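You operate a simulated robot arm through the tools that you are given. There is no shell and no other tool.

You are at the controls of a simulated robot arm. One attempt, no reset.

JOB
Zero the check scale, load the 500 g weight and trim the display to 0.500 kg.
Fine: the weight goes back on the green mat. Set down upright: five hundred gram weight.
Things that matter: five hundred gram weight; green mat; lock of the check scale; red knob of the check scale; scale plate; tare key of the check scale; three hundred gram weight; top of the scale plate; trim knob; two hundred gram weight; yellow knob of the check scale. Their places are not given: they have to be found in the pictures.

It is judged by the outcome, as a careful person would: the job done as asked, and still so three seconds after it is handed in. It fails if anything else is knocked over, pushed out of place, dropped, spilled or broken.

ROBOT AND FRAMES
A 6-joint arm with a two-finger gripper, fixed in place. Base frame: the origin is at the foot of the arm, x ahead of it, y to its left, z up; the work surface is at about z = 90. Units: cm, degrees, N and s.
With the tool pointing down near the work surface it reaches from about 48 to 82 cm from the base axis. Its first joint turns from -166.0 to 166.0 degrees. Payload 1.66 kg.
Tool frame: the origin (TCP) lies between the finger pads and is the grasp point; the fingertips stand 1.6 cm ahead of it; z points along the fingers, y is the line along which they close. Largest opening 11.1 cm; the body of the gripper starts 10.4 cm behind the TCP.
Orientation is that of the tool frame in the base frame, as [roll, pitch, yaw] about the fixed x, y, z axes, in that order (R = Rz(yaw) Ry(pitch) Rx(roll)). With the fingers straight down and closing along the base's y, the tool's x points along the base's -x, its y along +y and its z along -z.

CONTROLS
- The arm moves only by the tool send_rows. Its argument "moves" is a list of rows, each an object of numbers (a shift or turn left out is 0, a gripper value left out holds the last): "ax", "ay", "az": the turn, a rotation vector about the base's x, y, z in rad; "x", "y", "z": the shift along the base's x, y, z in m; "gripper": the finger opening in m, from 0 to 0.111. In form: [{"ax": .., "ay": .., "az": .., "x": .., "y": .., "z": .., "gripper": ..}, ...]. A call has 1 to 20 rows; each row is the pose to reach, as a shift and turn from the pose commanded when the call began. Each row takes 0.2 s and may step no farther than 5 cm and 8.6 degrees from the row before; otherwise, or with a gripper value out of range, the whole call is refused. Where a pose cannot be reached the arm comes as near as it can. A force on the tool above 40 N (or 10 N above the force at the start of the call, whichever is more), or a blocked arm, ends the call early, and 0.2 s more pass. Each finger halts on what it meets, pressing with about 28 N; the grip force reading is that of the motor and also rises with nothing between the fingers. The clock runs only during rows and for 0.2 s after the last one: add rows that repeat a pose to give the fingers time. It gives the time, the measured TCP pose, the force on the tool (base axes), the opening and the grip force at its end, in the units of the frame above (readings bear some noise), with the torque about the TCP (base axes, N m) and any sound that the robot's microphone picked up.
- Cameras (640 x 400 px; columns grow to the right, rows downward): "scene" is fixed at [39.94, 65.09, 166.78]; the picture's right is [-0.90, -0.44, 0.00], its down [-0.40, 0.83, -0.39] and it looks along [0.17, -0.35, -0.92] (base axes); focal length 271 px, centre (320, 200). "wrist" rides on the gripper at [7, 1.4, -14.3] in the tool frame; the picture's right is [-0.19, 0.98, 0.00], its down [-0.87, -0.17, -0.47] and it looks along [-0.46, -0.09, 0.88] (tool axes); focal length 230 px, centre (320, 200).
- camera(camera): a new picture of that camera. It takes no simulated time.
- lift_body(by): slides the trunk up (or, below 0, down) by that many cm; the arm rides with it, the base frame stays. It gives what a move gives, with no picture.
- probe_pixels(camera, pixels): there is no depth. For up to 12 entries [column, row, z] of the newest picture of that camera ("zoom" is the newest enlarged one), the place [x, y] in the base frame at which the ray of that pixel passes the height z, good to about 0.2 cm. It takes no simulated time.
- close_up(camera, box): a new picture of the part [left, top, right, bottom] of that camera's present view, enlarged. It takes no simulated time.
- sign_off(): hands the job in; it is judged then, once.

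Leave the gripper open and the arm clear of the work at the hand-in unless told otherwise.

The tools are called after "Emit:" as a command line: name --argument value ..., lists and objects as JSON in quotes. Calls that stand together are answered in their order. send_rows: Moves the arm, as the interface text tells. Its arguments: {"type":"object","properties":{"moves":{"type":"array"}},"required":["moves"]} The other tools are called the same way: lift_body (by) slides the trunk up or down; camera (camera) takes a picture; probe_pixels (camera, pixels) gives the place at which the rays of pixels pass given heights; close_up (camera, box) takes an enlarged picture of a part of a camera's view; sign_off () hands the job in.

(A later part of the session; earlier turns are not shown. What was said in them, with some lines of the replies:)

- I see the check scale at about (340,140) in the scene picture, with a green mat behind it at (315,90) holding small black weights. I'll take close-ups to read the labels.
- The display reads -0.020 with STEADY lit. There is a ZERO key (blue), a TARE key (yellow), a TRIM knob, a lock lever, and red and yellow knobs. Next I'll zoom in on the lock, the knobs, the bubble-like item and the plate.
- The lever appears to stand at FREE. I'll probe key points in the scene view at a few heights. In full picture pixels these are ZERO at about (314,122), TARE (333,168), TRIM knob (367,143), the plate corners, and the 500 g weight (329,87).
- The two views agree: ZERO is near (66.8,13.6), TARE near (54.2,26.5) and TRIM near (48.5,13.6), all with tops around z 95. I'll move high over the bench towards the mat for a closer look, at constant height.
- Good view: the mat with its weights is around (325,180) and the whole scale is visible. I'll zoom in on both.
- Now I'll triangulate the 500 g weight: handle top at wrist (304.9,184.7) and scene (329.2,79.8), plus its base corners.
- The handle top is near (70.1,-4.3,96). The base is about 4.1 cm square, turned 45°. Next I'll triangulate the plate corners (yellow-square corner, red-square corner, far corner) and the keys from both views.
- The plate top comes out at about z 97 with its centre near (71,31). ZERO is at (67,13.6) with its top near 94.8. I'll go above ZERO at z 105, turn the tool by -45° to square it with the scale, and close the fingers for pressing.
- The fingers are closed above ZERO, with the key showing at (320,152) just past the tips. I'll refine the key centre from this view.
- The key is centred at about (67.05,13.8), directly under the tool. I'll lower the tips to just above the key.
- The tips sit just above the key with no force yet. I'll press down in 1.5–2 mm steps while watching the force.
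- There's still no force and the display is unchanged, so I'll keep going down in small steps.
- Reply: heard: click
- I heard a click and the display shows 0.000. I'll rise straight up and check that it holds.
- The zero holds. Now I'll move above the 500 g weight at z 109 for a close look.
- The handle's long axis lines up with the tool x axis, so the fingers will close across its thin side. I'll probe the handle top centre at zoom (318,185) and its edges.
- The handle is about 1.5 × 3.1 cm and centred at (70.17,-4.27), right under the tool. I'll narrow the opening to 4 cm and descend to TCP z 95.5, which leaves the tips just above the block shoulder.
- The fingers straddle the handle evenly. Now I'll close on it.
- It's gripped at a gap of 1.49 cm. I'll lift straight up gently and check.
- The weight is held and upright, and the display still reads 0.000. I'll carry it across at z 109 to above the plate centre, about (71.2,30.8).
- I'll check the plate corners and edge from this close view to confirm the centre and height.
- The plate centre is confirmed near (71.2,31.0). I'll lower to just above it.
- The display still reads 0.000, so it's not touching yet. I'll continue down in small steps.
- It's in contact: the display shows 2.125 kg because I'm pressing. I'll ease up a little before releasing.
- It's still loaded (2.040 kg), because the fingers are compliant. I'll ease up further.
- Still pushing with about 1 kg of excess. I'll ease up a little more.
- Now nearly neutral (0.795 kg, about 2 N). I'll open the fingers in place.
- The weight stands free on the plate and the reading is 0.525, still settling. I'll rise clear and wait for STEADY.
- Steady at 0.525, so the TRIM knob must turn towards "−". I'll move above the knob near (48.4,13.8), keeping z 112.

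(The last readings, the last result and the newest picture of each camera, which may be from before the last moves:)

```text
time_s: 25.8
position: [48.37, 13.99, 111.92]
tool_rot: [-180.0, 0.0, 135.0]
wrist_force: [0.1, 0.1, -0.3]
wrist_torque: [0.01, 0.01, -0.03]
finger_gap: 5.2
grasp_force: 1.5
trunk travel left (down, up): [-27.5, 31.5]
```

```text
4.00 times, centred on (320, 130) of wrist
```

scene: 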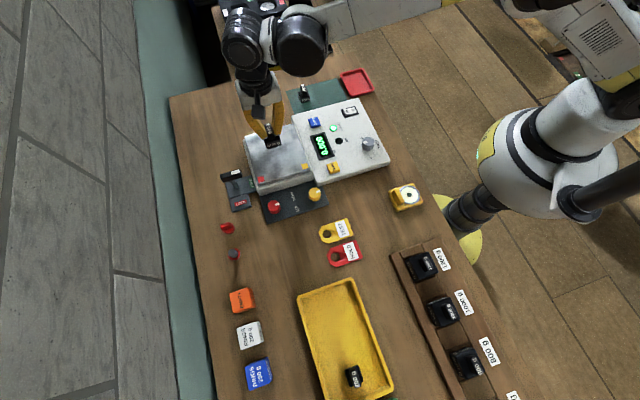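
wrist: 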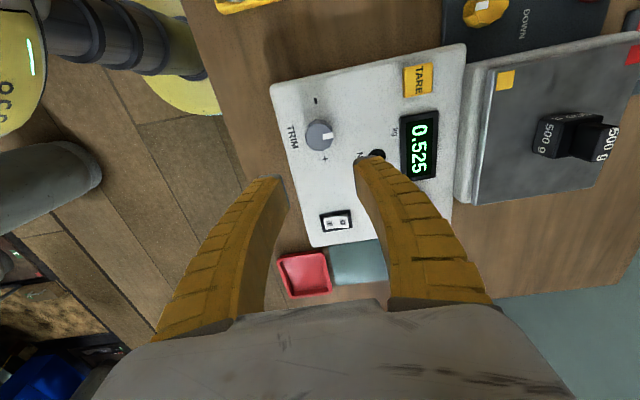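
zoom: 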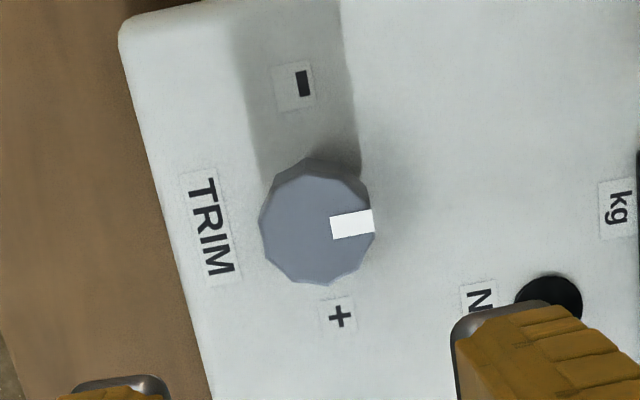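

From above, the pointer faces the display, "−" lies counter-clockwise from it and "+" clockwise. I need a counter-clockwise turn (positive about z). I'll triangulate the knob centre.

Emit:
probe_pixels --camera "zoom" --pixels '[[320, 228, 95], [320, 228, 96], [320, 228, 97], [262, 235, 96], [374, 225, 96], [318, 175, 96], [325, 282, 96], [303, 84, 94], [340, 316, 94]]'

Emit:
probe_pixels --camera "scene" --pixels '[[368, 142, 95], [368, 142, 96], [368, 142, 97]]'

Emit:
close_up --camera "scene" --box '[345, 125, 390, 165]'

```text
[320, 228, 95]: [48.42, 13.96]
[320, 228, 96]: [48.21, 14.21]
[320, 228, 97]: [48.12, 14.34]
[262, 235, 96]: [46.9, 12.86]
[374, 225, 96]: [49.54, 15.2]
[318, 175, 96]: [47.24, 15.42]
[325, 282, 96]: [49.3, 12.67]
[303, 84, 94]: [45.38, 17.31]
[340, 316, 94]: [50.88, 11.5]
```

```text
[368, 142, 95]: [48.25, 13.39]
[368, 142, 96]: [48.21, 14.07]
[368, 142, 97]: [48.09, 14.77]
```

```text
10.00 times, centred on (368, 145) of scene
```

zoom: 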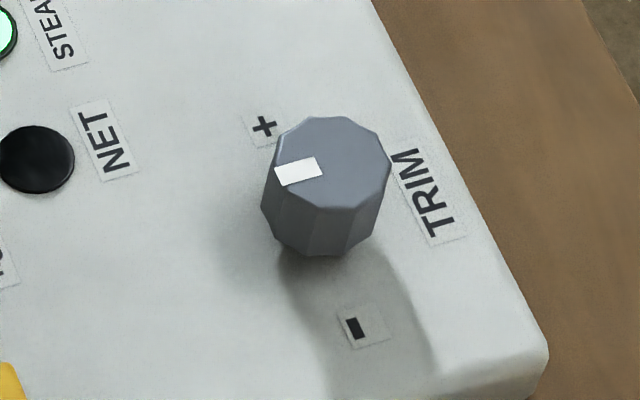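

Emit:
probe_pixels --camera "scene" --pixels '[[369.2, 141.3, 96], [369.2, 141.3, 97], [369.2, 141.3, 98], [368.3, 149.5, 94], [362.5, 137.5, 94], [371.5, 157.7, 94], [352, 126, 94]]'

Emit:
close_up --camera "wrist" --box '[300, 110, 340, 150]'

```text
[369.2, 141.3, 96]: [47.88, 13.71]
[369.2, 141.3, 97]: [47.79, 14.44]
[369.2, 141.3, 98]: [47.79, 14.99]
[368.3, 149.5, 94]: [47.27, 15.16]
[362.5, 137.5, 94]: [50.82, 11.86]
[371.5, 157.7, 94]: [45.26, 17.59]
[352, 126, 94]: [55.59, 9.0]
```

```text
10.00 times, centred on (320, 130) of wrist
```

zoom: 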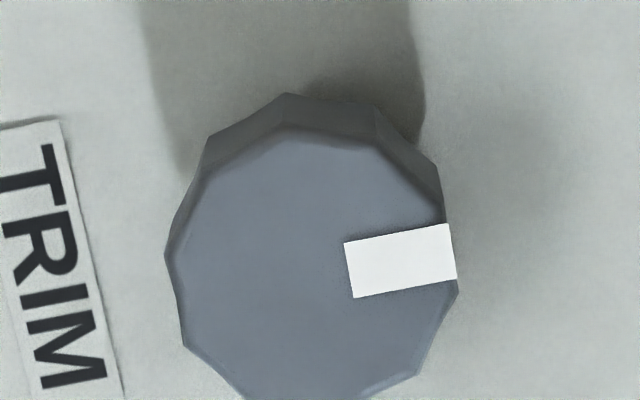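

Emit:
probe_pixels --camera "wrist" --pixels '[[319.2, 137, 95.5], [319.2, 137, 96], [319.2, 137, 96.5], [319.2, 137, 97], [305.2, 135.5, 96.5], [333.8, 138.5, 96.5], [317, 123, 96.5], [318, 151, 96.5]]'

```text
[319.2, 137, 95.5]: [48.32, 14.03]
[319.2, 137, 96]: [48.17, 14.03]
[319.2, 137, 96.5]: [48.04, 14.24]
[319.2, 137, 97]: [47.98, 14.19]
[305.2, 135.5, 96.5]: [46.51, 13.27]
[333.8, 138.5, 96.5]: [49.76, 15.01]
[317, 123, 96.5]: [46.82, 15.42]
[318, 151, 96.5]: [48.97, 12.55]
```

The knob centre is about (48.0,14.1), with diameter about 3.6 and top about 96.5. I'll shift over it, then descend in stages to TCP z 96.6.

Emit:
send_rows --moves '[{"x": -0.004, "y": 0.003, "z": -0.02, "gripper": 0.055}, {"x": -0.004, "y": 0.003, "z": -0.06, "gripper": 0.055}, {"x": -0.004, "y": 0.003, "z": -0.1, "gripper": 0.055}, {"x": -0.004, "y": 0.003, "z": -0.125, "gripper": 0.055}, {"x": -0.004, "y": 0.003, "z": -0.125, "gripper": 0.055}]'

Emit:
camera --camera "wrist"

Emit:
close_up --camera "scene" --box '[300, 90, 420, 190]'

```text
time_s: 27.0
position: [48.1, 14.05, 99.64]
tool_rot: [-180.0, 0.0, 135.0]
wrist_force: [0.4, -0.1, -0.2]
wrist_torque: [-0.03, 0.0, 0.0]
finger_gap: 5.69
grasp_force: 1.6
trunk travel left (down, up): [-27.5, 31.5]
```

```text
taken
```

wrist: 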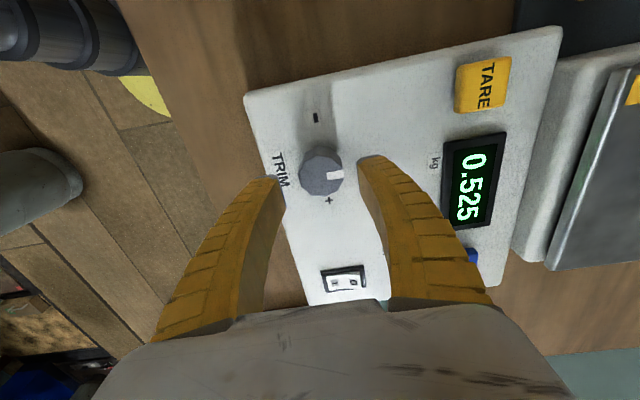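

```text
4.00 times, centred on (360, 140) of scene
```

zoom: 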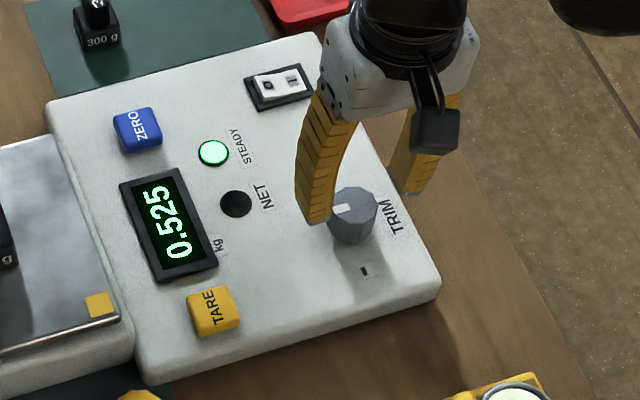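

The knob is centred between the fingers. I'll lower the last 3 cm with the fingers still open.

Emit:
send_rows --moves '[{"z": -0.012, "gripper": 0.055}, {"z": -0.022, "gripper": 0.055}, {"z": -0.03, "gripper": 0.055}, {"z": -0.03, "gripper": 0.055}]'

Emit:
close_up --camera "scene" --box '[300, 90, 420, 190]'

Emit:
close_up --camera "wrist" --box '[220, 100, 420, 250]'

```text
time_s: 28.0
position: [47.99, 14.22, 96.54]
tool_rot: [-180.0, -0.1, 135.1]
wrist_force: [-0.7, 0.1, 0.1]
wrist_torque: [-0.02, 0.01, -0.01]
finger_gap: 5.71
grasp_force: 1.5
trunk travel left (down, up): [-27.5, 31.5]
```

```text
4.00 times, centred on (360, 140) of scene
```

zoom: 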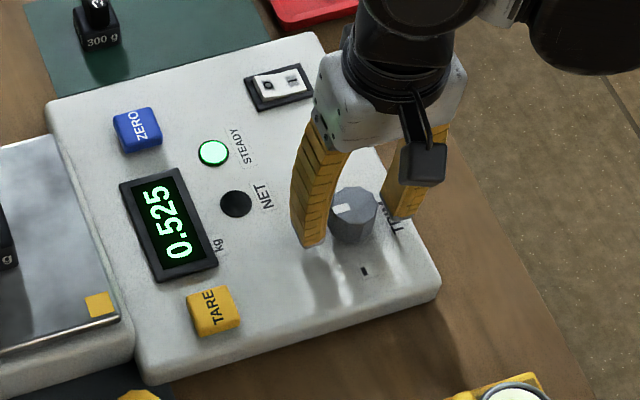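

```text
2.67 times, centred on (320, 175) of wrist
```

zoom: 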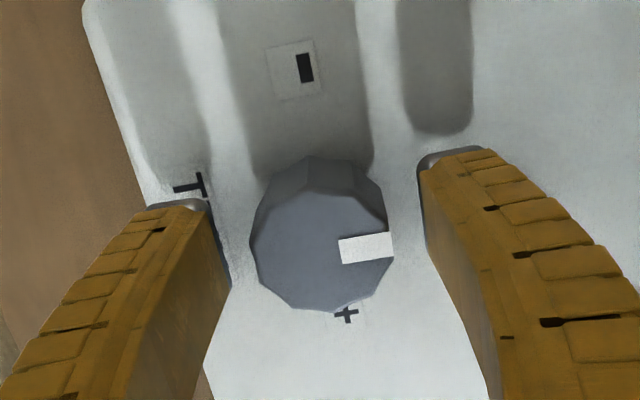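

The fingers straddle the knob. I'll close gently onto it.

Emit:
send_rows --moves '[{"gripper": 0.045}, {"gripper": 0.04}, {"gripper": 0.035}, {"gripper": 0.03}, {"gripper": 0.03}, {"gripper": 0.03}]'

Emit:
close_up --camera "scene" --box '[300, 90, 420, 190]'

Emit:
close_up --camera "wrist" --box '[220, 100, 420, 250]'

```text
time_s: 29.4
position: [48.03, 14.22, 96.54]
tool_rot: [180.0, -0.1, 135.0]
wrist_force: [4.7, 3.0, 5.5]
wrist_torque: [-0.05, -0.11, 0.0]
finger_gap: 3.29
grasp_force: 33.9
trunk travel left (down, up): [-27.5, 31.5]
```

```text
4.00 times, centred on (360, 140) of scene
```

zoom: 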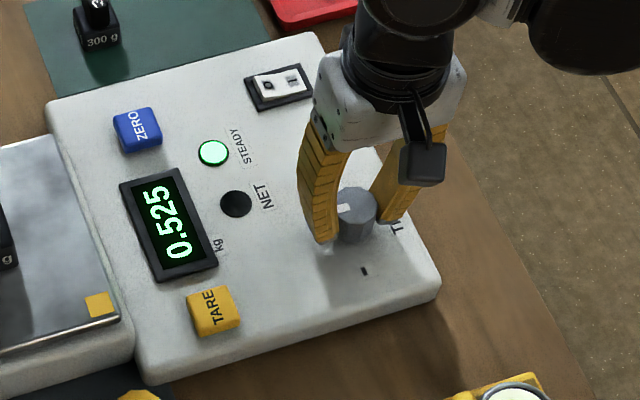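

```text
2.67 times, centred on (320, 175) of wrist
```

zoom: 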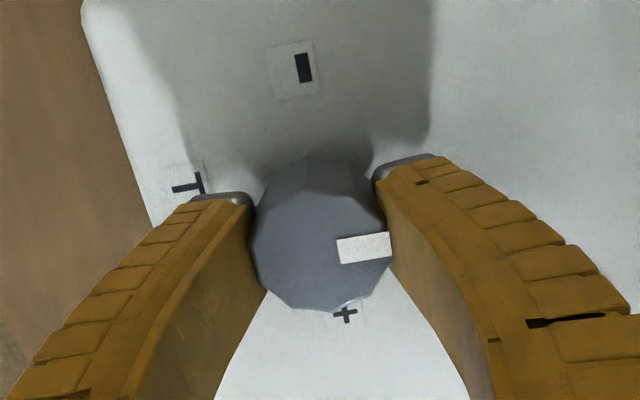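

It's gripped at a gap of 3.29. I'll turn counter-clockwise 0.2 rad and read the display.

Emit:
send_rows --moves '[{"az": 0.07, "gripper": 0.028}, {"az": 0.14, "gripper": 0.028}, {"az": 0.2, "gripper": 0.028}, {"az": 0.2, "gripper": 0.028}, {"az": 0.2, "gripper": 0.028}, {"az": 0.2, "gripper": 0.028}]'

Emit:
close_up --camera "scene" --box '[300, 90, 420, 190]'

Emit:
close_up --camera "wrist" --box '[220, 100, 420, 250]'

```text
time_s: 30.8
position: [48.0, 14.1, 96.5]
tool_rot: [179.9, 0.1, 146.6]
wrist_force: [11.7, -0.5, 5.3]
wrist_torque: [-0.16, -0.33, -0.01]
finger_gap: 3.29
grasp_force: 34.1
trunk travel left (down, up): [-27.5, 31.5]
```

```text
4.00 times, centred on (360, 140) of scene
```

zoom: 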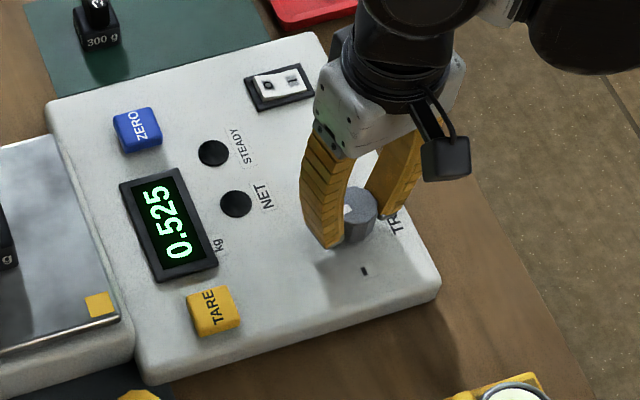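

```text
2.67 times, centred on (320, 175) of wrist
```

zoom: 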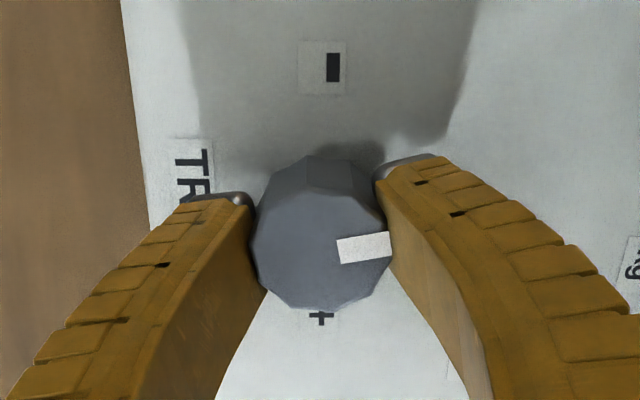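

The knob turned with the gripper and STEADY went out. There's some side load, so I'll ease 1.5 mm in +x to relieve it and wait for the reading.

Emit:
send_rows --moves '[{"x": 0.001, "gripper": 0.028}, {"x": 0.0015, "gripper": 0.028}, {"x": 0.0015, "gripper": 0.028}, {"x": 0.0015, "gripper": 0.028}, {"x": 0.0015, "gripper": 0.028}]'

Emit:
close_up --camera "scene" --box '[300, 90, 420, 190]'

```text
time_s: 32.0
position: [48.0, 14.2, 96.64]
tool_rot: [-179.9, 0.0, 146.5]
wrist_force: [-6.6, -5.1, -5.1]
wrist_torque: [-0.12, -0.12, 0.02]
finger_gap: 3.22
grasp_force: 34.5
trunk travel left (down, up): [-27.5, 31.5]
```

```text
4.00 times, centred on (360, 140) of scene
```

zoom: 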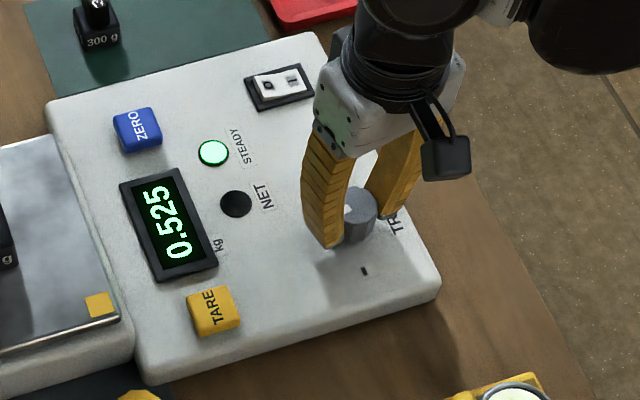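

Still 0.525 and steady. The display steps in 0.005, so more turn is needed. I'll continue 0.3 rad counter-clockwise.

Emit:
send_rows --moves '[{"x": -0.0005, "az": 0.07, "gripper": 0.028}, {"x": -0.0005, "az": 0.15, "gripper": 0.028}, {"x": -0.0005, "az": 0.23, "gripper": 0.028}, {"x": -0.0005, "az": 0.3, "gripper": 0.028}, {"x": -0.0005, "az": 0.3, "gripper": 0.028}, {"x": -0.0005, "az": 0.3, "gripper": 0.028}, {"x": -0.0005, "az": 0.3, "gripper": 0.028}]'

Emit:
close_up --camera "scene" --box '[300, 90, 420, 190]'

Emit:
close_up --camera "wrist" --box '[220, 100, 420, 250]'

```text
time_s: 33.6
position: [48.03, 14.17, 96.69]
tool_rot: [-179.9, 0.1, 163.7]
wrist_force: [-1.5, 0.9, 8.3]
wrist_torque: [0.02, 0.06, 0.01]
finger_gap: 3.17
grasp_force: 34.0
trunk travel left (down, up): [-27.5, 31.5]
```

```text
4.00 times, centred on (360, 140) of scene
```

zoom: 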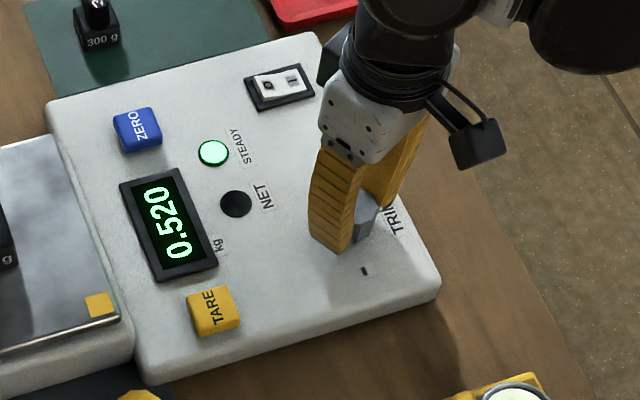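

```text
2.67 times, centred on (320, 175) of wrist
```

zoom: 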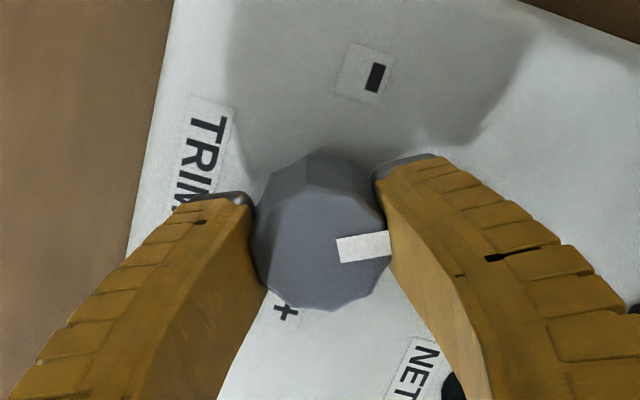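

The direction is right: 0.520 after about 29° of turn. I'll continue 0.5 rad.

Emit:
send_rows --moves '[{"az": 0.12, "gripper": 0.028}, {"az": 0.24, "gripper": 0.028}, {"az": 0.36, "gripper": 0.028}, {"az": 0.48, "gripper": 0.028}, {"az": 0.5, "gripper": 0.028}, {"az": 0.5, "gripper": 0.028}, {"az": 0.5, "gripper": 0.028}, {"az": 0.5, "gripper": 0.028}]'

Emit:
close_up --camera "scene" --box '[300, 90, 420, 190]'

Emit:
close_up --camera "wrist" --box '[220, 100, 420, 250]'

```text
time_s: 35.4
position: [48.09, 14.11, 96.74]
tool_rot: [-179.9, 0.0, -167.6]
wrist_force: [-0.3, 4.4, 2.2]
wrist_torque: [0.04, -0.06, -0.01]
finger_gap: 3.13
grasp_force: 33.8
trunk travel left (down, up): [-27.5, 31.5]
```

```text
4.00 times, centred on (360, 140) of scene
```

zoom: 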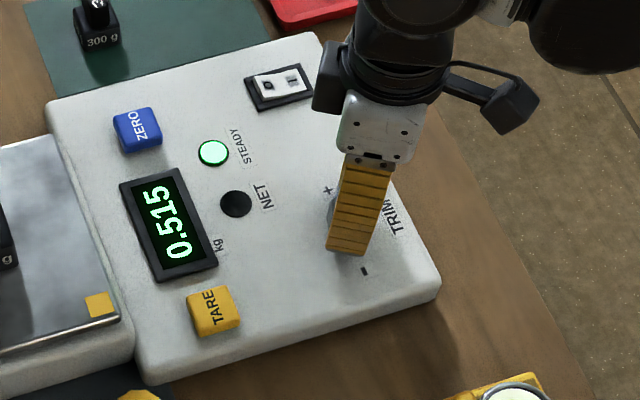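

```text
2.67 times, centred on (320, 175) of wrist
```

zoom: 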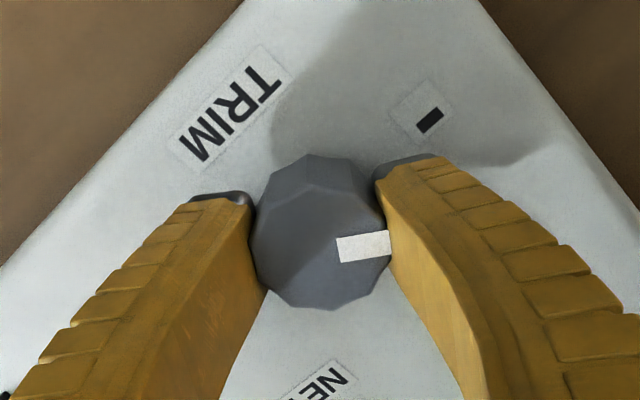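

0.515 after 57°. I'll continue 0.5 rad, watching torque in case there's a stop.

Emit:
send_rows --moves '[{"az": 0.12, "gripper": 0.028}, {"az": 0.24, "gripper": 0.028}, {"az": 0.36, "gripper": 0.028}, {"az": 0.48, "gripper": 0.028}, {"az": 0.5, "gripper": 0.028}, {"az": 0.5, "gripper": 0.028}, {"az": 0.5, "gripper": 0.028}, {"az": 0.5, "gripper": 0.028}]'

Emit:
close_up --camera "scene" --box '[300, 90, 420, 190]'

Emit:
close_up --camera "wrist" --box '[220, 100, 420, 250]'

```text
time_s: 37.2
position: [48.11, 14.2, 96.58]
tool_rot: [180.0, 0.0, -139.0]
wrist_force: [1.7, -2.3, 11.6]
wrist_torque: [-0.11, 0.09, -0.02]
finger_gap: 3.1
grasp_force: 34.1
trunk travel left (down, up): [-27.5, 31.5]
```

```text
4.00 times, centred on (360, 140) of scene
```

zoom: 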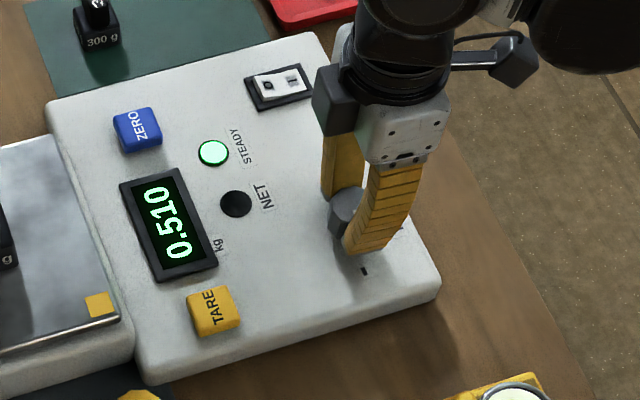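

```text
2.67 times, centred on (320, 175) of wrist
```

zoom: 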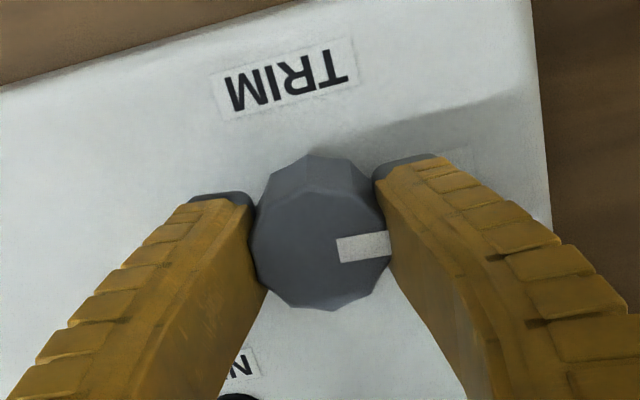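

0.510 at 86° total, roughly 0.005 per 0.5 rad, with no stop. I'll continue 0.5 rad.

Emit:
send_rows --moves '[{"az": 0.12, "gripper": 0.028}, {"az": 0.24, "gripper": 0.028}, {"az": 0.36, "gripper": 0.028}, {"az": 0.48, "gripper": 0.028}, {"az": 0.5, "gripper": 0.028}, {"az": 0.5, "gripper": 0.028}, {"az": 0.5, "gripper": 0.028}, {"az": 0.5, "gripper": 0.028}]'

Emit:
close_up --camera "scene" --box '[300, 90, 420, 190]'

Emit:
close_up --camera "wrist" --box '[220, 100, 420, 250]'

```text
time_s: 39.0
position: [48.05, 14.11, 96.68]
tool_rot: [180.0, 0.0, -110.3]
wrist_force: [0.6, -0.7, 7.3]
wrist_torque: [0.13, -0.07, -0.03]
finger_gap: 3.09
grasp_force: 34.4
trunk travel left (down, up): [-27.5, 31.5]
```

```text
4.00 times, centred on (360, 140) of scene
```

zoom: 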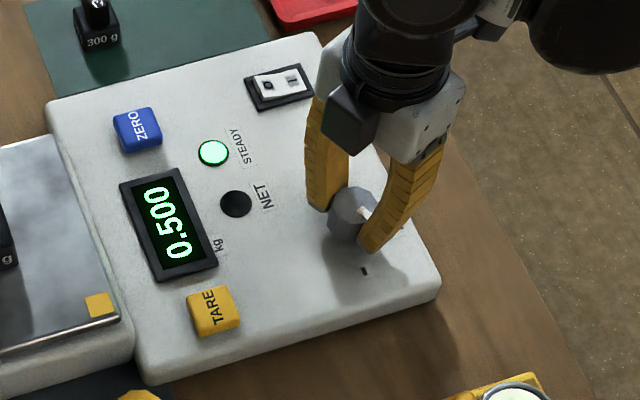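

```text
2.67 times, centred on (320, 175) of wrist
```

zoom: 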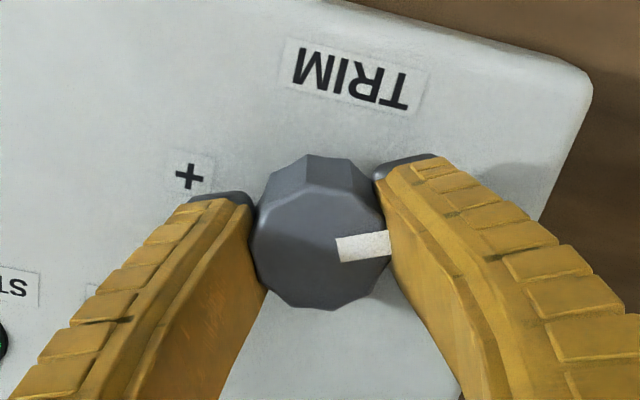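

The display shows 0.500 and is steady. The step history suggests I'm near the upper edge of the 0.500 band, so I'll add 0.12 rad to sit nearer the middle.

Emit:
send_rows --moves '[{"az": 0.06, "gripper": 0.028}, {"az": 0.12, "gripper": 0.028}, {"az": 0.12, "gripper": 0.028}, {"az": 0.12, "gripper": 0.028}, {"az": 0.12, "gripper": 0.028}, {"az": 0.12, "gripper": 0.028}]'

Emit:
close_up --camera "scene" --box '[300, 90, 420, 190]'

Emit:
close_up --camera "wrist" --box '[220, 100, 420, 250]'

```text
time_s: 40.4
position: [48.03, 14.14, 96.63]
tool_rot: [179.9, 0.0, -103.6]
wrist_force: [1.9, -4.0, 7.3]
wrist_torque: [-0.13, -0.01, 0.0]
finger_gap: 3.06
grasp_force: 33.8
trunk travel left (down, up): [-27.5, 31.5]
```

```text
4.00 times, centred on (360, 140) of scene
```

zoom: 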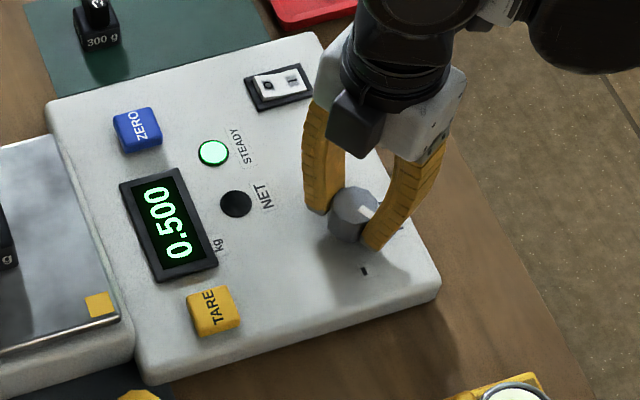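

```text
2.67 times, centred on (320, 175) of wrist
```

zoom: 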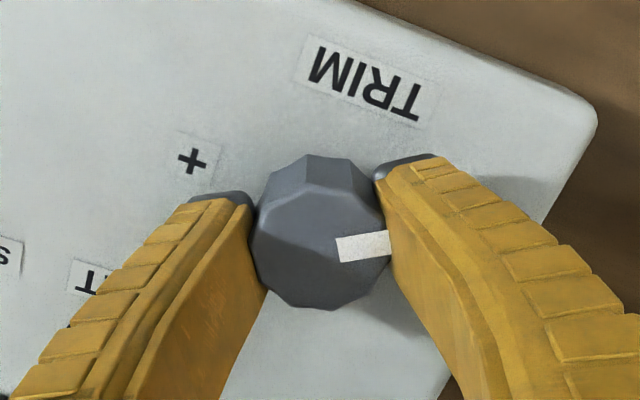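

0.500 and steady. I'll release the knob straight outward, then rise.

Emit:
send_rows --moves '[{"gripper": 0.035}, {"gripper": 0.045}, {"gripper": 0.055}, {"gripper": 0.055}, {"z": 0.02, "gripper": 0.055}, {"z": 0.06, "gripper": 0.055}, {"z": 0.1, "gripper": 0.055}, {"z": 0.145, "gripper": 0.055}, {"z": 0.145, "gripper": 0.055}]'

Emit:
close_up --camera "scene" --box '[220, 80, 400, 210]'

Emit:
camera --camera "wrist"

```text
time_s: 42.4
position: [48.11, 14.3, 110.81]
tool_rot: [180.0, 0.1, -103.5]
wrist_force: [0.1, 1.1, -0.7]
wrist_torque: [0.02, -0.02, 0.02]
finger_gap: 5.68
grasp_force: 0.7
trunk travel left (down, up): [-27.5, 31.5]
```

```text
3.08 times, centred on (310, 145) of scene
```

zoom: 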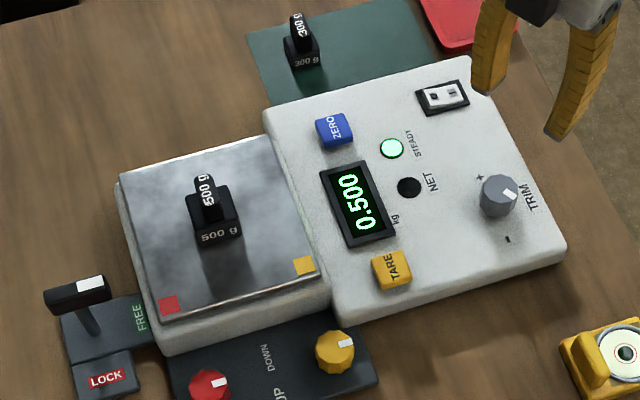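

```text
taken
```

wrist: 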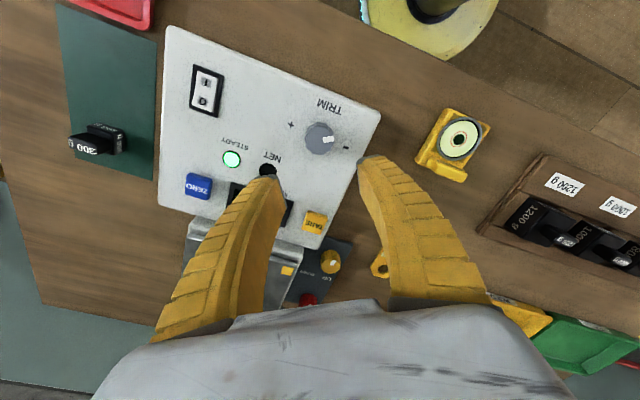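

0.500 holds after release. I'll return above the weight at (71.2,30.8), unwinding the tool by -2.12 rad on the way at z 112.

Emit:
send_rows --moves '[{"x": 0.0154, "y": 0.0111, "z": 0.005, "az": -0.1413, "gripper": 0.05}, {"x": 0.0308, "y": 0.0223, "z": 0.01, "az": -0.2827, "gripper": 0.05}, {"x": 0.0462, "y": 0.0334, "z": 0.01, "az": -0.424, "gripper": 0.05}, {"x": 0.0616, "y": 0.0445, "z": 0.01, "az": -0.5653, "gripper": 0.05}, {"x": 0.077, "y": 0.0557, "z": 0.01, "az": -0.7067, "gripper": 0.05}, {"x": 0.0924, "y": 0.0668, "z": 0.01, "az": -0.848, "gripper": 0.05}, {"x": 0.1078, "y": 0.0779, "z": 0.01, "az": -0.9893, "gripper": 0.05}, {"x": 0.1232, "y": 0.0891, "z": 0.01, "az": -1.1307, "gripper": 0.05}, {"x": 0.1386, "y": 0.1002, "z": 0.01, "az": -1.272, "gripper": 0.05}, {"x": 0.154, "y": 0.1113, "z": 0.01, "az": -1.4133, "gripper": 0.05}, {"x": 0.1694, "y": 0.1225, "z": 0.01, "az": -1.5547, "gripper": 0.05}, {"x": 0.1848, "y": 0.1336, "z": 0.01, "az": -1.696, "gripper": 0.05}, {"x": 0.2002, "y": 0.1447, "z": 0.01, "az": -1.8373, "gripper": 0.05}, {"x": 0.2156, "y": 0.1559, "z": 0.01, "az": -1.9787, "gripper": 0.05}, {"x": 0.231, "y": 0.167, "z": 0.01, "az": -2.12, "gripper": 0.05}, {"x": 0.231, "y": 0.167, "z": 0.01, "az": -2.12, "gripper": 0.05}]'

Emit:
camera --camera "wrist"

Emit:
close_up --camera "scene" --box '[220, 80, 400, 210]'

```text
time_s: 45.8
position: [71.15, 30.81, 112.05]
tool_rot: [-180.0, 0.0, 134.9]
wrist_force: [0.2, 0.6, 0.9]
wrist_torque: [0.01, 0.0, 0.01]
finger_gap: 5.22
grasp_force: 1.5
trunk travel left (down, up): [-27.5, 31.5]
```

```text
taken
```

wrist: 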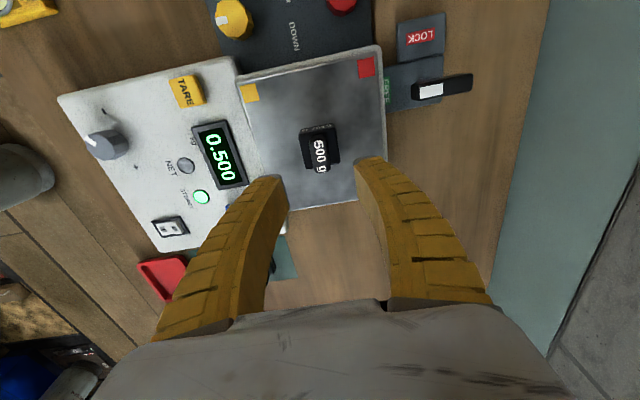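

```text
3.08 times, centred on (310, 145) of scene
```

zoom: 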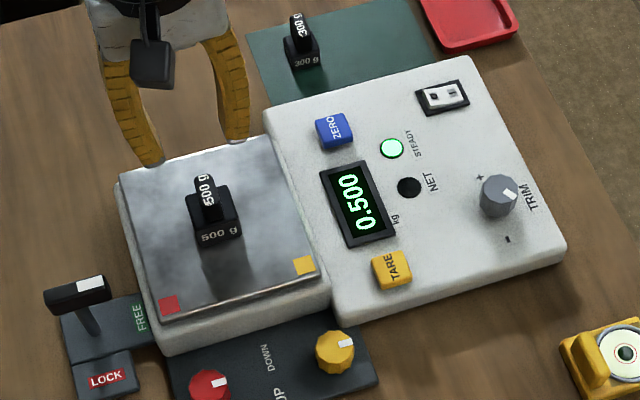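

The weight is unchanged and aligned. I'll descend to the same height as at release (TCP 103.1) with the fingers open.

Emit:
send_rows --moves '[{"z": -0.03, "gripper": 0.045}, {"z": -0.06, "gripper": 0.045}, {"z": -0.08, "gripper": 0.045}, {"z": -0.09, "gripper": 0.045}, {"z": -0.09, "gripper": 0.045}]'

Emit:
close_up --camera "scene" --box '[220, 80, 400, 210]'

Emit:
close_up --camera "wrist" --box '[220, 100, 420, 250]'

```text
time_s: 47.0
position: [71.18, 30.81, 103.04]
tool_rot: [-180.0, 0.0, 134.9]
wrist_force: [0.1, 0.5, -0.9]
wrist_torque: [0.01, 0.0, -0.03]
finger_gap: 4.74
grasp_force: 1.7
trunk travel left (down, up): [-27.5, 31.5]
```

```text
3.08 times, centred on (310, 145) of scene
```

zoom: 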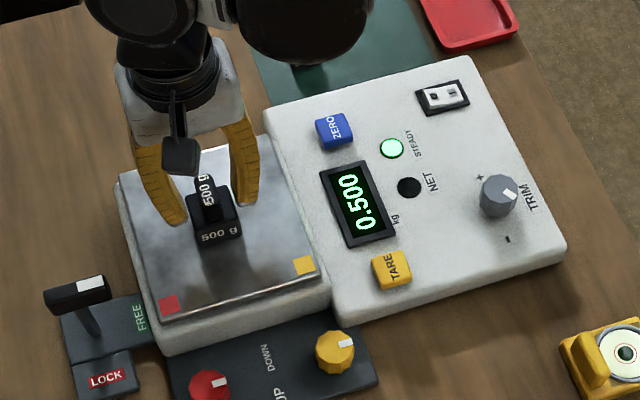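

```text
2.67 times, centred on (320, 175) of wrist
```

zoom: 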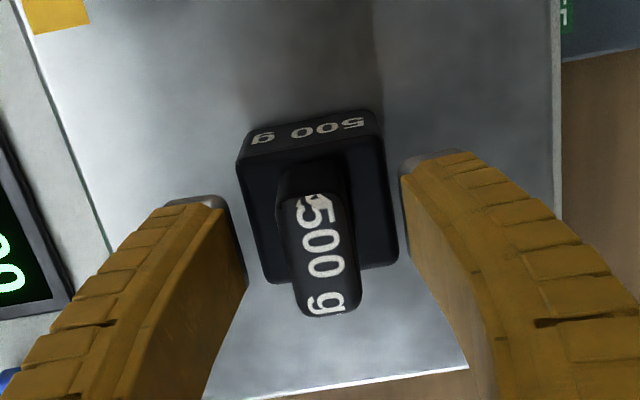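

The handle is centred between the fingers. I'll close and then lift slowly.

Emit:
send_rows --moves '[{"gripper": 0.025}, {"gripper": 0.015}, {"gripper": 0.008}, {"gripper": 0.0}, {"gripper": 0.0}, {"z": 0.01, "gripper": 0.0}, {"z": 0.03, "gripper": 0.0}, {"z": 0.06, "gripper": 0.0}, {"z": 0.06, "gripper": 0.0}]'

Emit:
close_up --camera "scene" --box '[220, 80, 400, 210]'

Emit:
camera --camera "wrist"

```text
time_s: 49.0
position: [71.11, 30.94, 108.93]
tool_rot: [180.0, 0.0, 135.1]
wrist_force: [0.0, 0.6, -5.1]
wrist_torque: [0.0, 0.01, -0.01]
finger_gap: 1.11
grasp_force: 28.6
trunk travel left (down, up): [-27.5, 31.5]
```

```text
3.08 times, centred on (310, 145) of scene
```

zoom: 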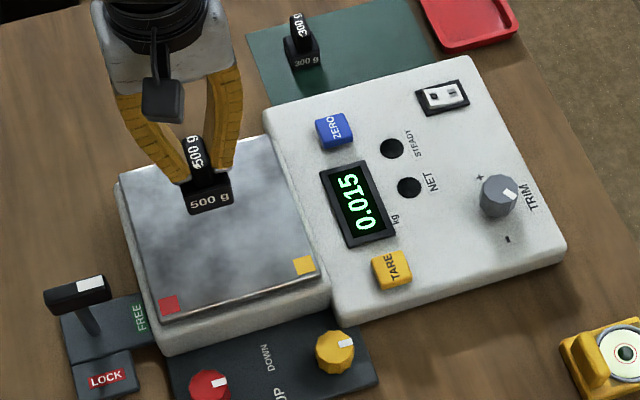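

```text
taken
```

wrist: 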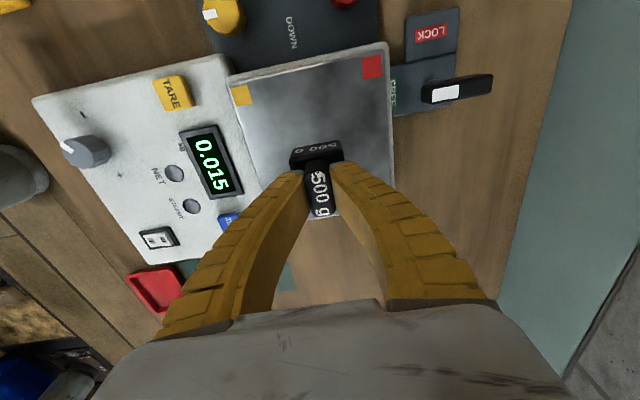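

The weight is lifted and the display is still settling (0.015, STEADY off). I'll carry the weight back above its original spot on the mat (70.2,-4.35).

Emit:
send_rows --moves '[{"x": 0.0, "y": -0.02, "gripper": 0.0}, {"x": -0.001, "y": -0.055, "gripper": 0.0}, {"x": -0.002, "y": -0.09, "gripper": 0.0}, {"x": -0.003, "y": -0.125, "gripper": 0.0}, {"x": -0.004, "y": -0.16, "gripper": 0.0}, {"x": -0.005, "y": -0.195, "gripper": 0.0}, {"x": -0.006, "y": -0.23, "gripper": 0.0}, {"x": -0.007, "y": -0.265, "gripper": 0.0}, {"x": -0.008, "y": -0.3, "gripper": 0.0}, {"x": -0.009, "y": -0.33, "gripper": 0.0}, {"x": -0.01, "y": -0.3515, "gripper": 0.0}, {"x": -0.01, "y": -0.3515, "gripper": 0.0}]'

Emit:
close_up --camera "scene" --box '[240, 20, 400, 190]'

Emit:
camera --camera "wrist"

```text
time_s: 51.6
position: [70.16, -4.14, 109.02]
tool_rot: [-180.0, 0.1, 135.2]
wrist_force: [0.1, 0.2, -4.9]
wrist_torque: [-0.01, -0.03, 0.0]
finger_gap: 1.1
grasp_force: 27.8
trunk travel left (down, up): [-27.5, 31.5]
```

```text
2.35 times, centred on (320, 105) of scene
```

zoom: 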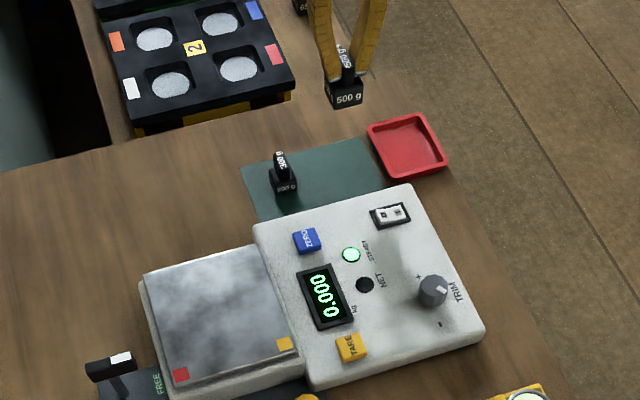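

```text
taken
```

wrist: 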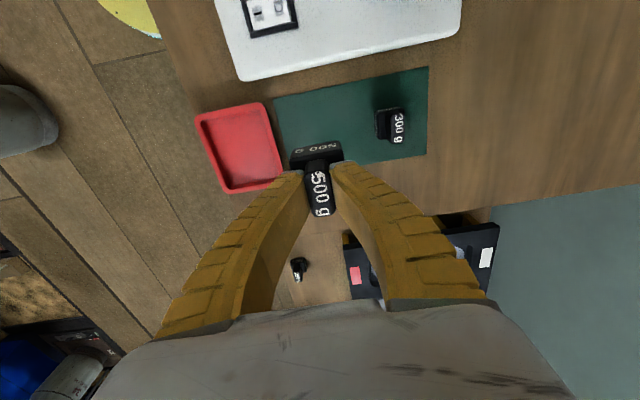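

Zero returned to 0.000 and steady. I'll lower towards the mat, stopping about 1 cm short.

Emit:
send_rows --moves '[{"z": -0.03, "gripper": 0.0}, {"z": -0.065, "gripper": 0.0}, {"z": -0.095, "gripper": 0.0}, {"z": -0.115, "gripper": 0.0}, {"z": -0.127, "gripper": 0.0}, {"z": -0.127, "gripper": 0.0}]'

Emit:
close_up --camera "scene" --box '[280, 50, 380, 120]'

```text
time_s: 53.0
position: [70.12, -4.07, 96.48]
tool_rot: [-180.0, -0.1, 135.1]
wrist_force: [-0.6, -0.3, -5.4]
wrist_torque: [0.0, 0.0, -0.01]
finger_gap: 1.1
grasp_force: 28.0
trunk travel left (down, up): [-27.5, 31.5]
```

```text
5.71 times, centred on (330, 85) of scene
```

zoom: 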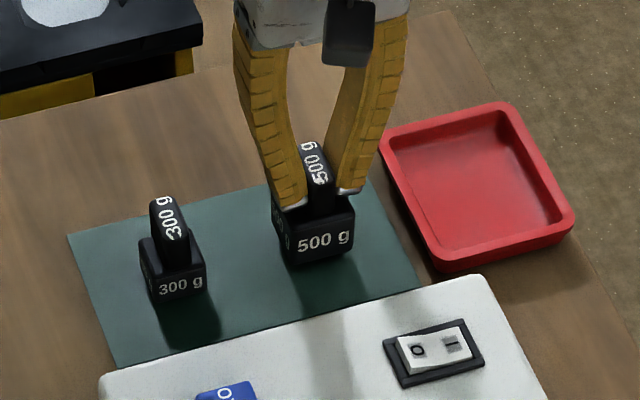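

Not touching yet (force -5.4 N, which is the weight alone). I'll go down in 2 mm steps.

Emit:
send_rows --moves '[{"z": -0.002, "gripper": 0.0}, {"z": -0.004, "gripper": 0.0}, {"z": -0.004, "gripper": 0.0}]'

```text
time_s: 53.8
position: [70.21, -4.23, 95.98]
tool_rot: [-180.0, -0.1, 135.0]
wrist_force: [-0.3, -0.4, -4.3]
wrist_torque: [0.03, -0.01, -0.01]
finger_gap: 1.11
grasp_force: 27.8
trunk travel left (down, up): [-27.5, 31.5]
```

Force is -4.3 N, still hanging. Another 2–3 mm.

Emit:
send_rows --moves '[{"z": -0.0015, "gripper": 0.0}, {"z": -0.003, "gripper": 0.0}, {"z": -0.003, "gripper": 0.0}]'

```text
time_s: 54.6
position: [70.27, -4.29, 95.65]
tool_rot: [-179.9, 0.0, 135.0]
wrist_force: [0.2, 0.7, -4.3]
wrist_torque: [-0.02, -0.01, 0.03]
finger_gap: 1.11
grasp_force: 27.4
trunk travel left (down, up): [-27.5, 31.5]
```

Still hanging. Two more 1 mm steps.

Emit:
send_rows --moves '[{"z": -0.001, "gripper": 0.0}, {"z": -0.002, "gripper": 0.0}, {"z": -0.002, "gripper": 0.0}]'

Emit:
close_up --camera "scene" --box '[280, 50, 380, 120]'

```text
time_s: 55.4
position: [70.24, -4.25, 95.46]
tool_rot: [-179.9, 0.0, 135.0]
wrist_force: [2.3, 0.0, 5.0]
wrist_torque: [-0.02, -0.02, -0.03]
finger_gap: 1.4
grasp_force: 27.9
trunk travel left (down, up): [-27.5, 31.5]
```

```text
5.71 times, centred on (330, 85) of scene
```

zoom: 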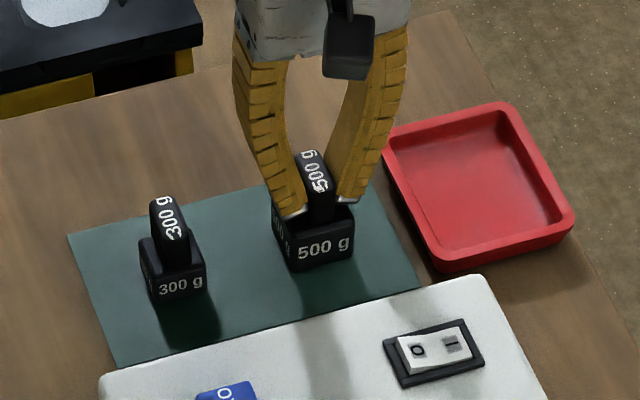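

Now it's resting on the mat (force +5 N). I'll open in place and then rise straight up.

Emit:
send_rows --moves '[{"z": 0.0005, "gripper": 0.015}, {"z": 0.0005, "gripper": 0.02}, {"z": 0.0005, "gripper": 0.03}, {"z": 0.0005, "gripper": 0.042}, {"z": 0.0005, "gripper": 0.042}, {"z": 0.02, "gripper": 0.042}, {"z": 0.05, "gripper": 0.042}, {"z": 0.09, "gripper": 0.042}, {"z": 0.135, "gripper": 0.042}, {"z": 0.17, "gripper": 0.05}]'

Emit:
close_up --camera "scene" --box '[240, 20, 400, 190]'

Emit:
camera --camera "wrist"

```text
time_s: 57.6
position: [70.03, -4.24, 112.54]
tool_rot: [179.9, 0.0, 134.9]
wrist_force: [0.3, 0.6, 0.0]
wrist_torque: [0.0, -0.03, -0.02]
finger_gap: 5.21
grasp_force: 1.4
trunk travel left (down, up): [-27.5, 31.5]
```

```text
2.35 times, centred on (320, 105) of scene
```

zoom: 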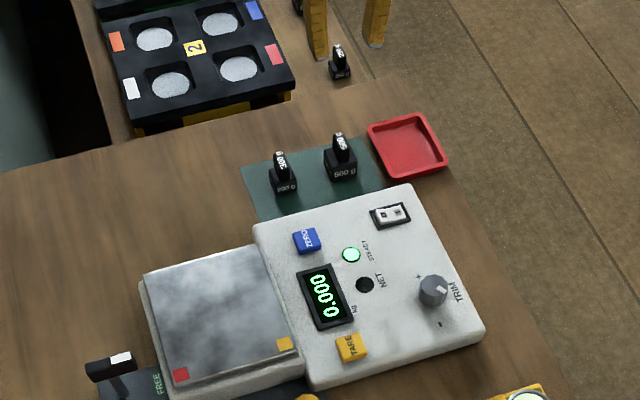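

```text
taken
```

wrist: 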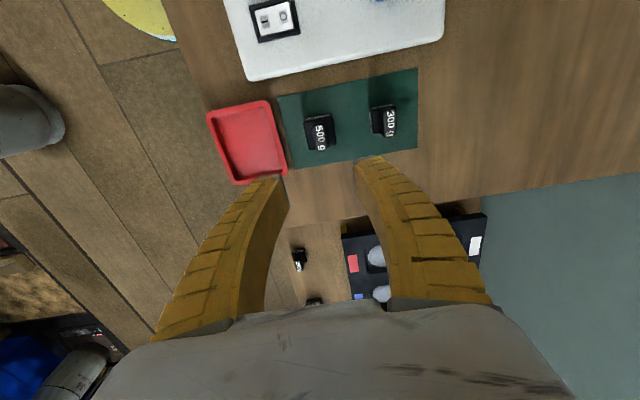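

The 500 g weight stands upright on the mat and the display reads 0.000, steady. I'll retreat the arm up and back towards its start region, clear of the work, with the gripper open.

Emit:
send_rows --moves '[{"z": 0.04, "gripper": 0.05}, {"x": -0.03, "y": 0.01, "z": 0.07, "az": 0.1, "gripper": 0.06}, {"x": -0.065, "y": 0.025, "z": 0.085, "az": 0.2, "gripper": 0.08}, {"x": -0.1, "y": 0.04, "z": 0.085, "az": 0.3, "gripper": 0.1}, {"x": -0.135, "y": 0.055, "z": 0.085, "az": 0.4, "gripper": 0.11}, {"x": -0.17, "y": 0.07, "z": 0.085, "az": 0.5, "gripper": 0.11}, {"x": -0.205, "y": 0.085, "z": 0.085, "az": 0.6, "gripper": 0.11}, {"x": -0.24, "y": 0.1, "z": 0.085, "az": 0.7, "gripper": 0.11}, {"x": -0.27, "y": 0.115, "z": 0.085, "az": 0.785, "gripper": 0.11}, {"x": -0.27, "y": 0.115, "z": 0.085, "az": 0.785, "gripper": 0.11}, {"x": -0.27, "y": 0.115, "z": 0.085, "az": 0.785, "gripper": 0.11}]'

Emit:
camera --camera "scene"

Emit:
close_up --camera "scene" --box '[220, 60, 420, 220]'

Emit:
close_up --camera "scene" --box '[280, 60, 380, 120]'

```text
time_s: 60.0
position: [43.33, 7.13, 121.12]
tool_rot: [-179.9, 0.0, -180.0]
wrist_force: [0.6, 0.0, 0.2]
wrist_torque: [0.0, -0.05, -0.02]
finger_gap: 11.0
grasp_force: 0.0
trunk travel left (down, up): [-27.5, 31.5]
```

```text
taken
```

scene: 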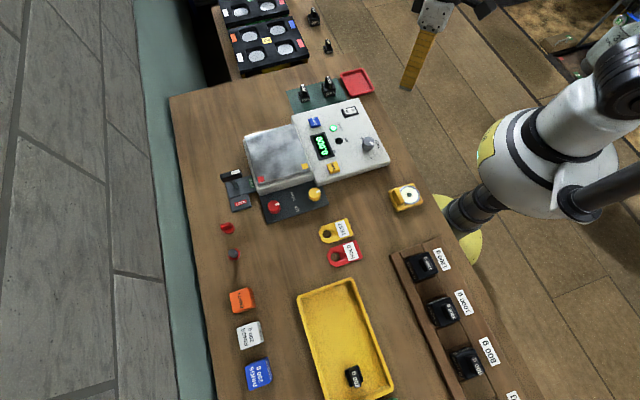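

```text
2.50 times, centred on (320, 140) of scene
```

zoom: 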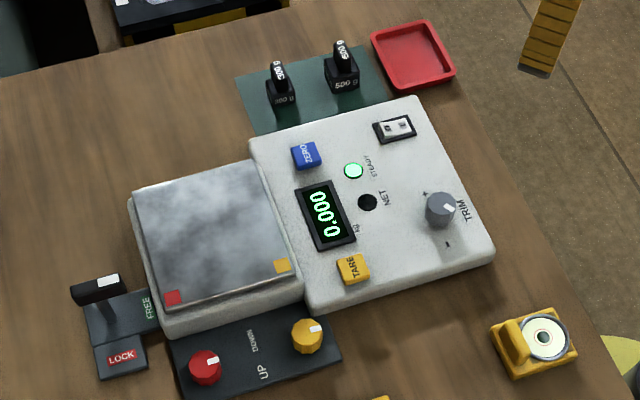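

```text
6.40 times, centred on (330, 90) of scene
```

zoom: 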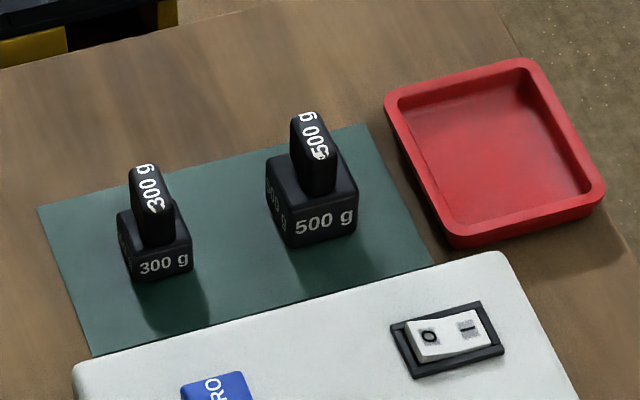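

Everything is in place:
- **Weight:** the 500 g weight is upright on the green mat, and the 300 g weight is untouched.
- **Scale:** the display reads 0.000, steady, with the plate empty. The trim knob is where it gave 0.500 kg under the weight. The lock, the red and yellow knobs and the TARE key were not touched.
- **Arm:** clear of the work, with the gripper open.

I'm handing the job in.

Emit:
sign_off

```text
The job is handed in.
```

The check scale is zeroed and trimmed, and the 500 g weight is back upright on the green mat where it started. The job has been handed in, but no verdict has come back yet.

- **Zero:** I pressed ZERO with the plate empty, and the display went from -0.020 to 0.000.
- **Trim:** the weight first read 0.525 kg. I turned the trim knob about 120° towards "−" until it read a steady 0.500 kg, and it held after I let go of the knob.
- **After unloading:** the display returned to 0.000 and steady with the plate empty.
- **Everything else:** I did not touch the lock, the red and yellow knobs, the TARE key or the other weights. The arm is clear of the work with the gripper open.

The display steps in 0.005 kg. I set the trim near the middle of the 0.500 step, but the exact value within that step can't be read.
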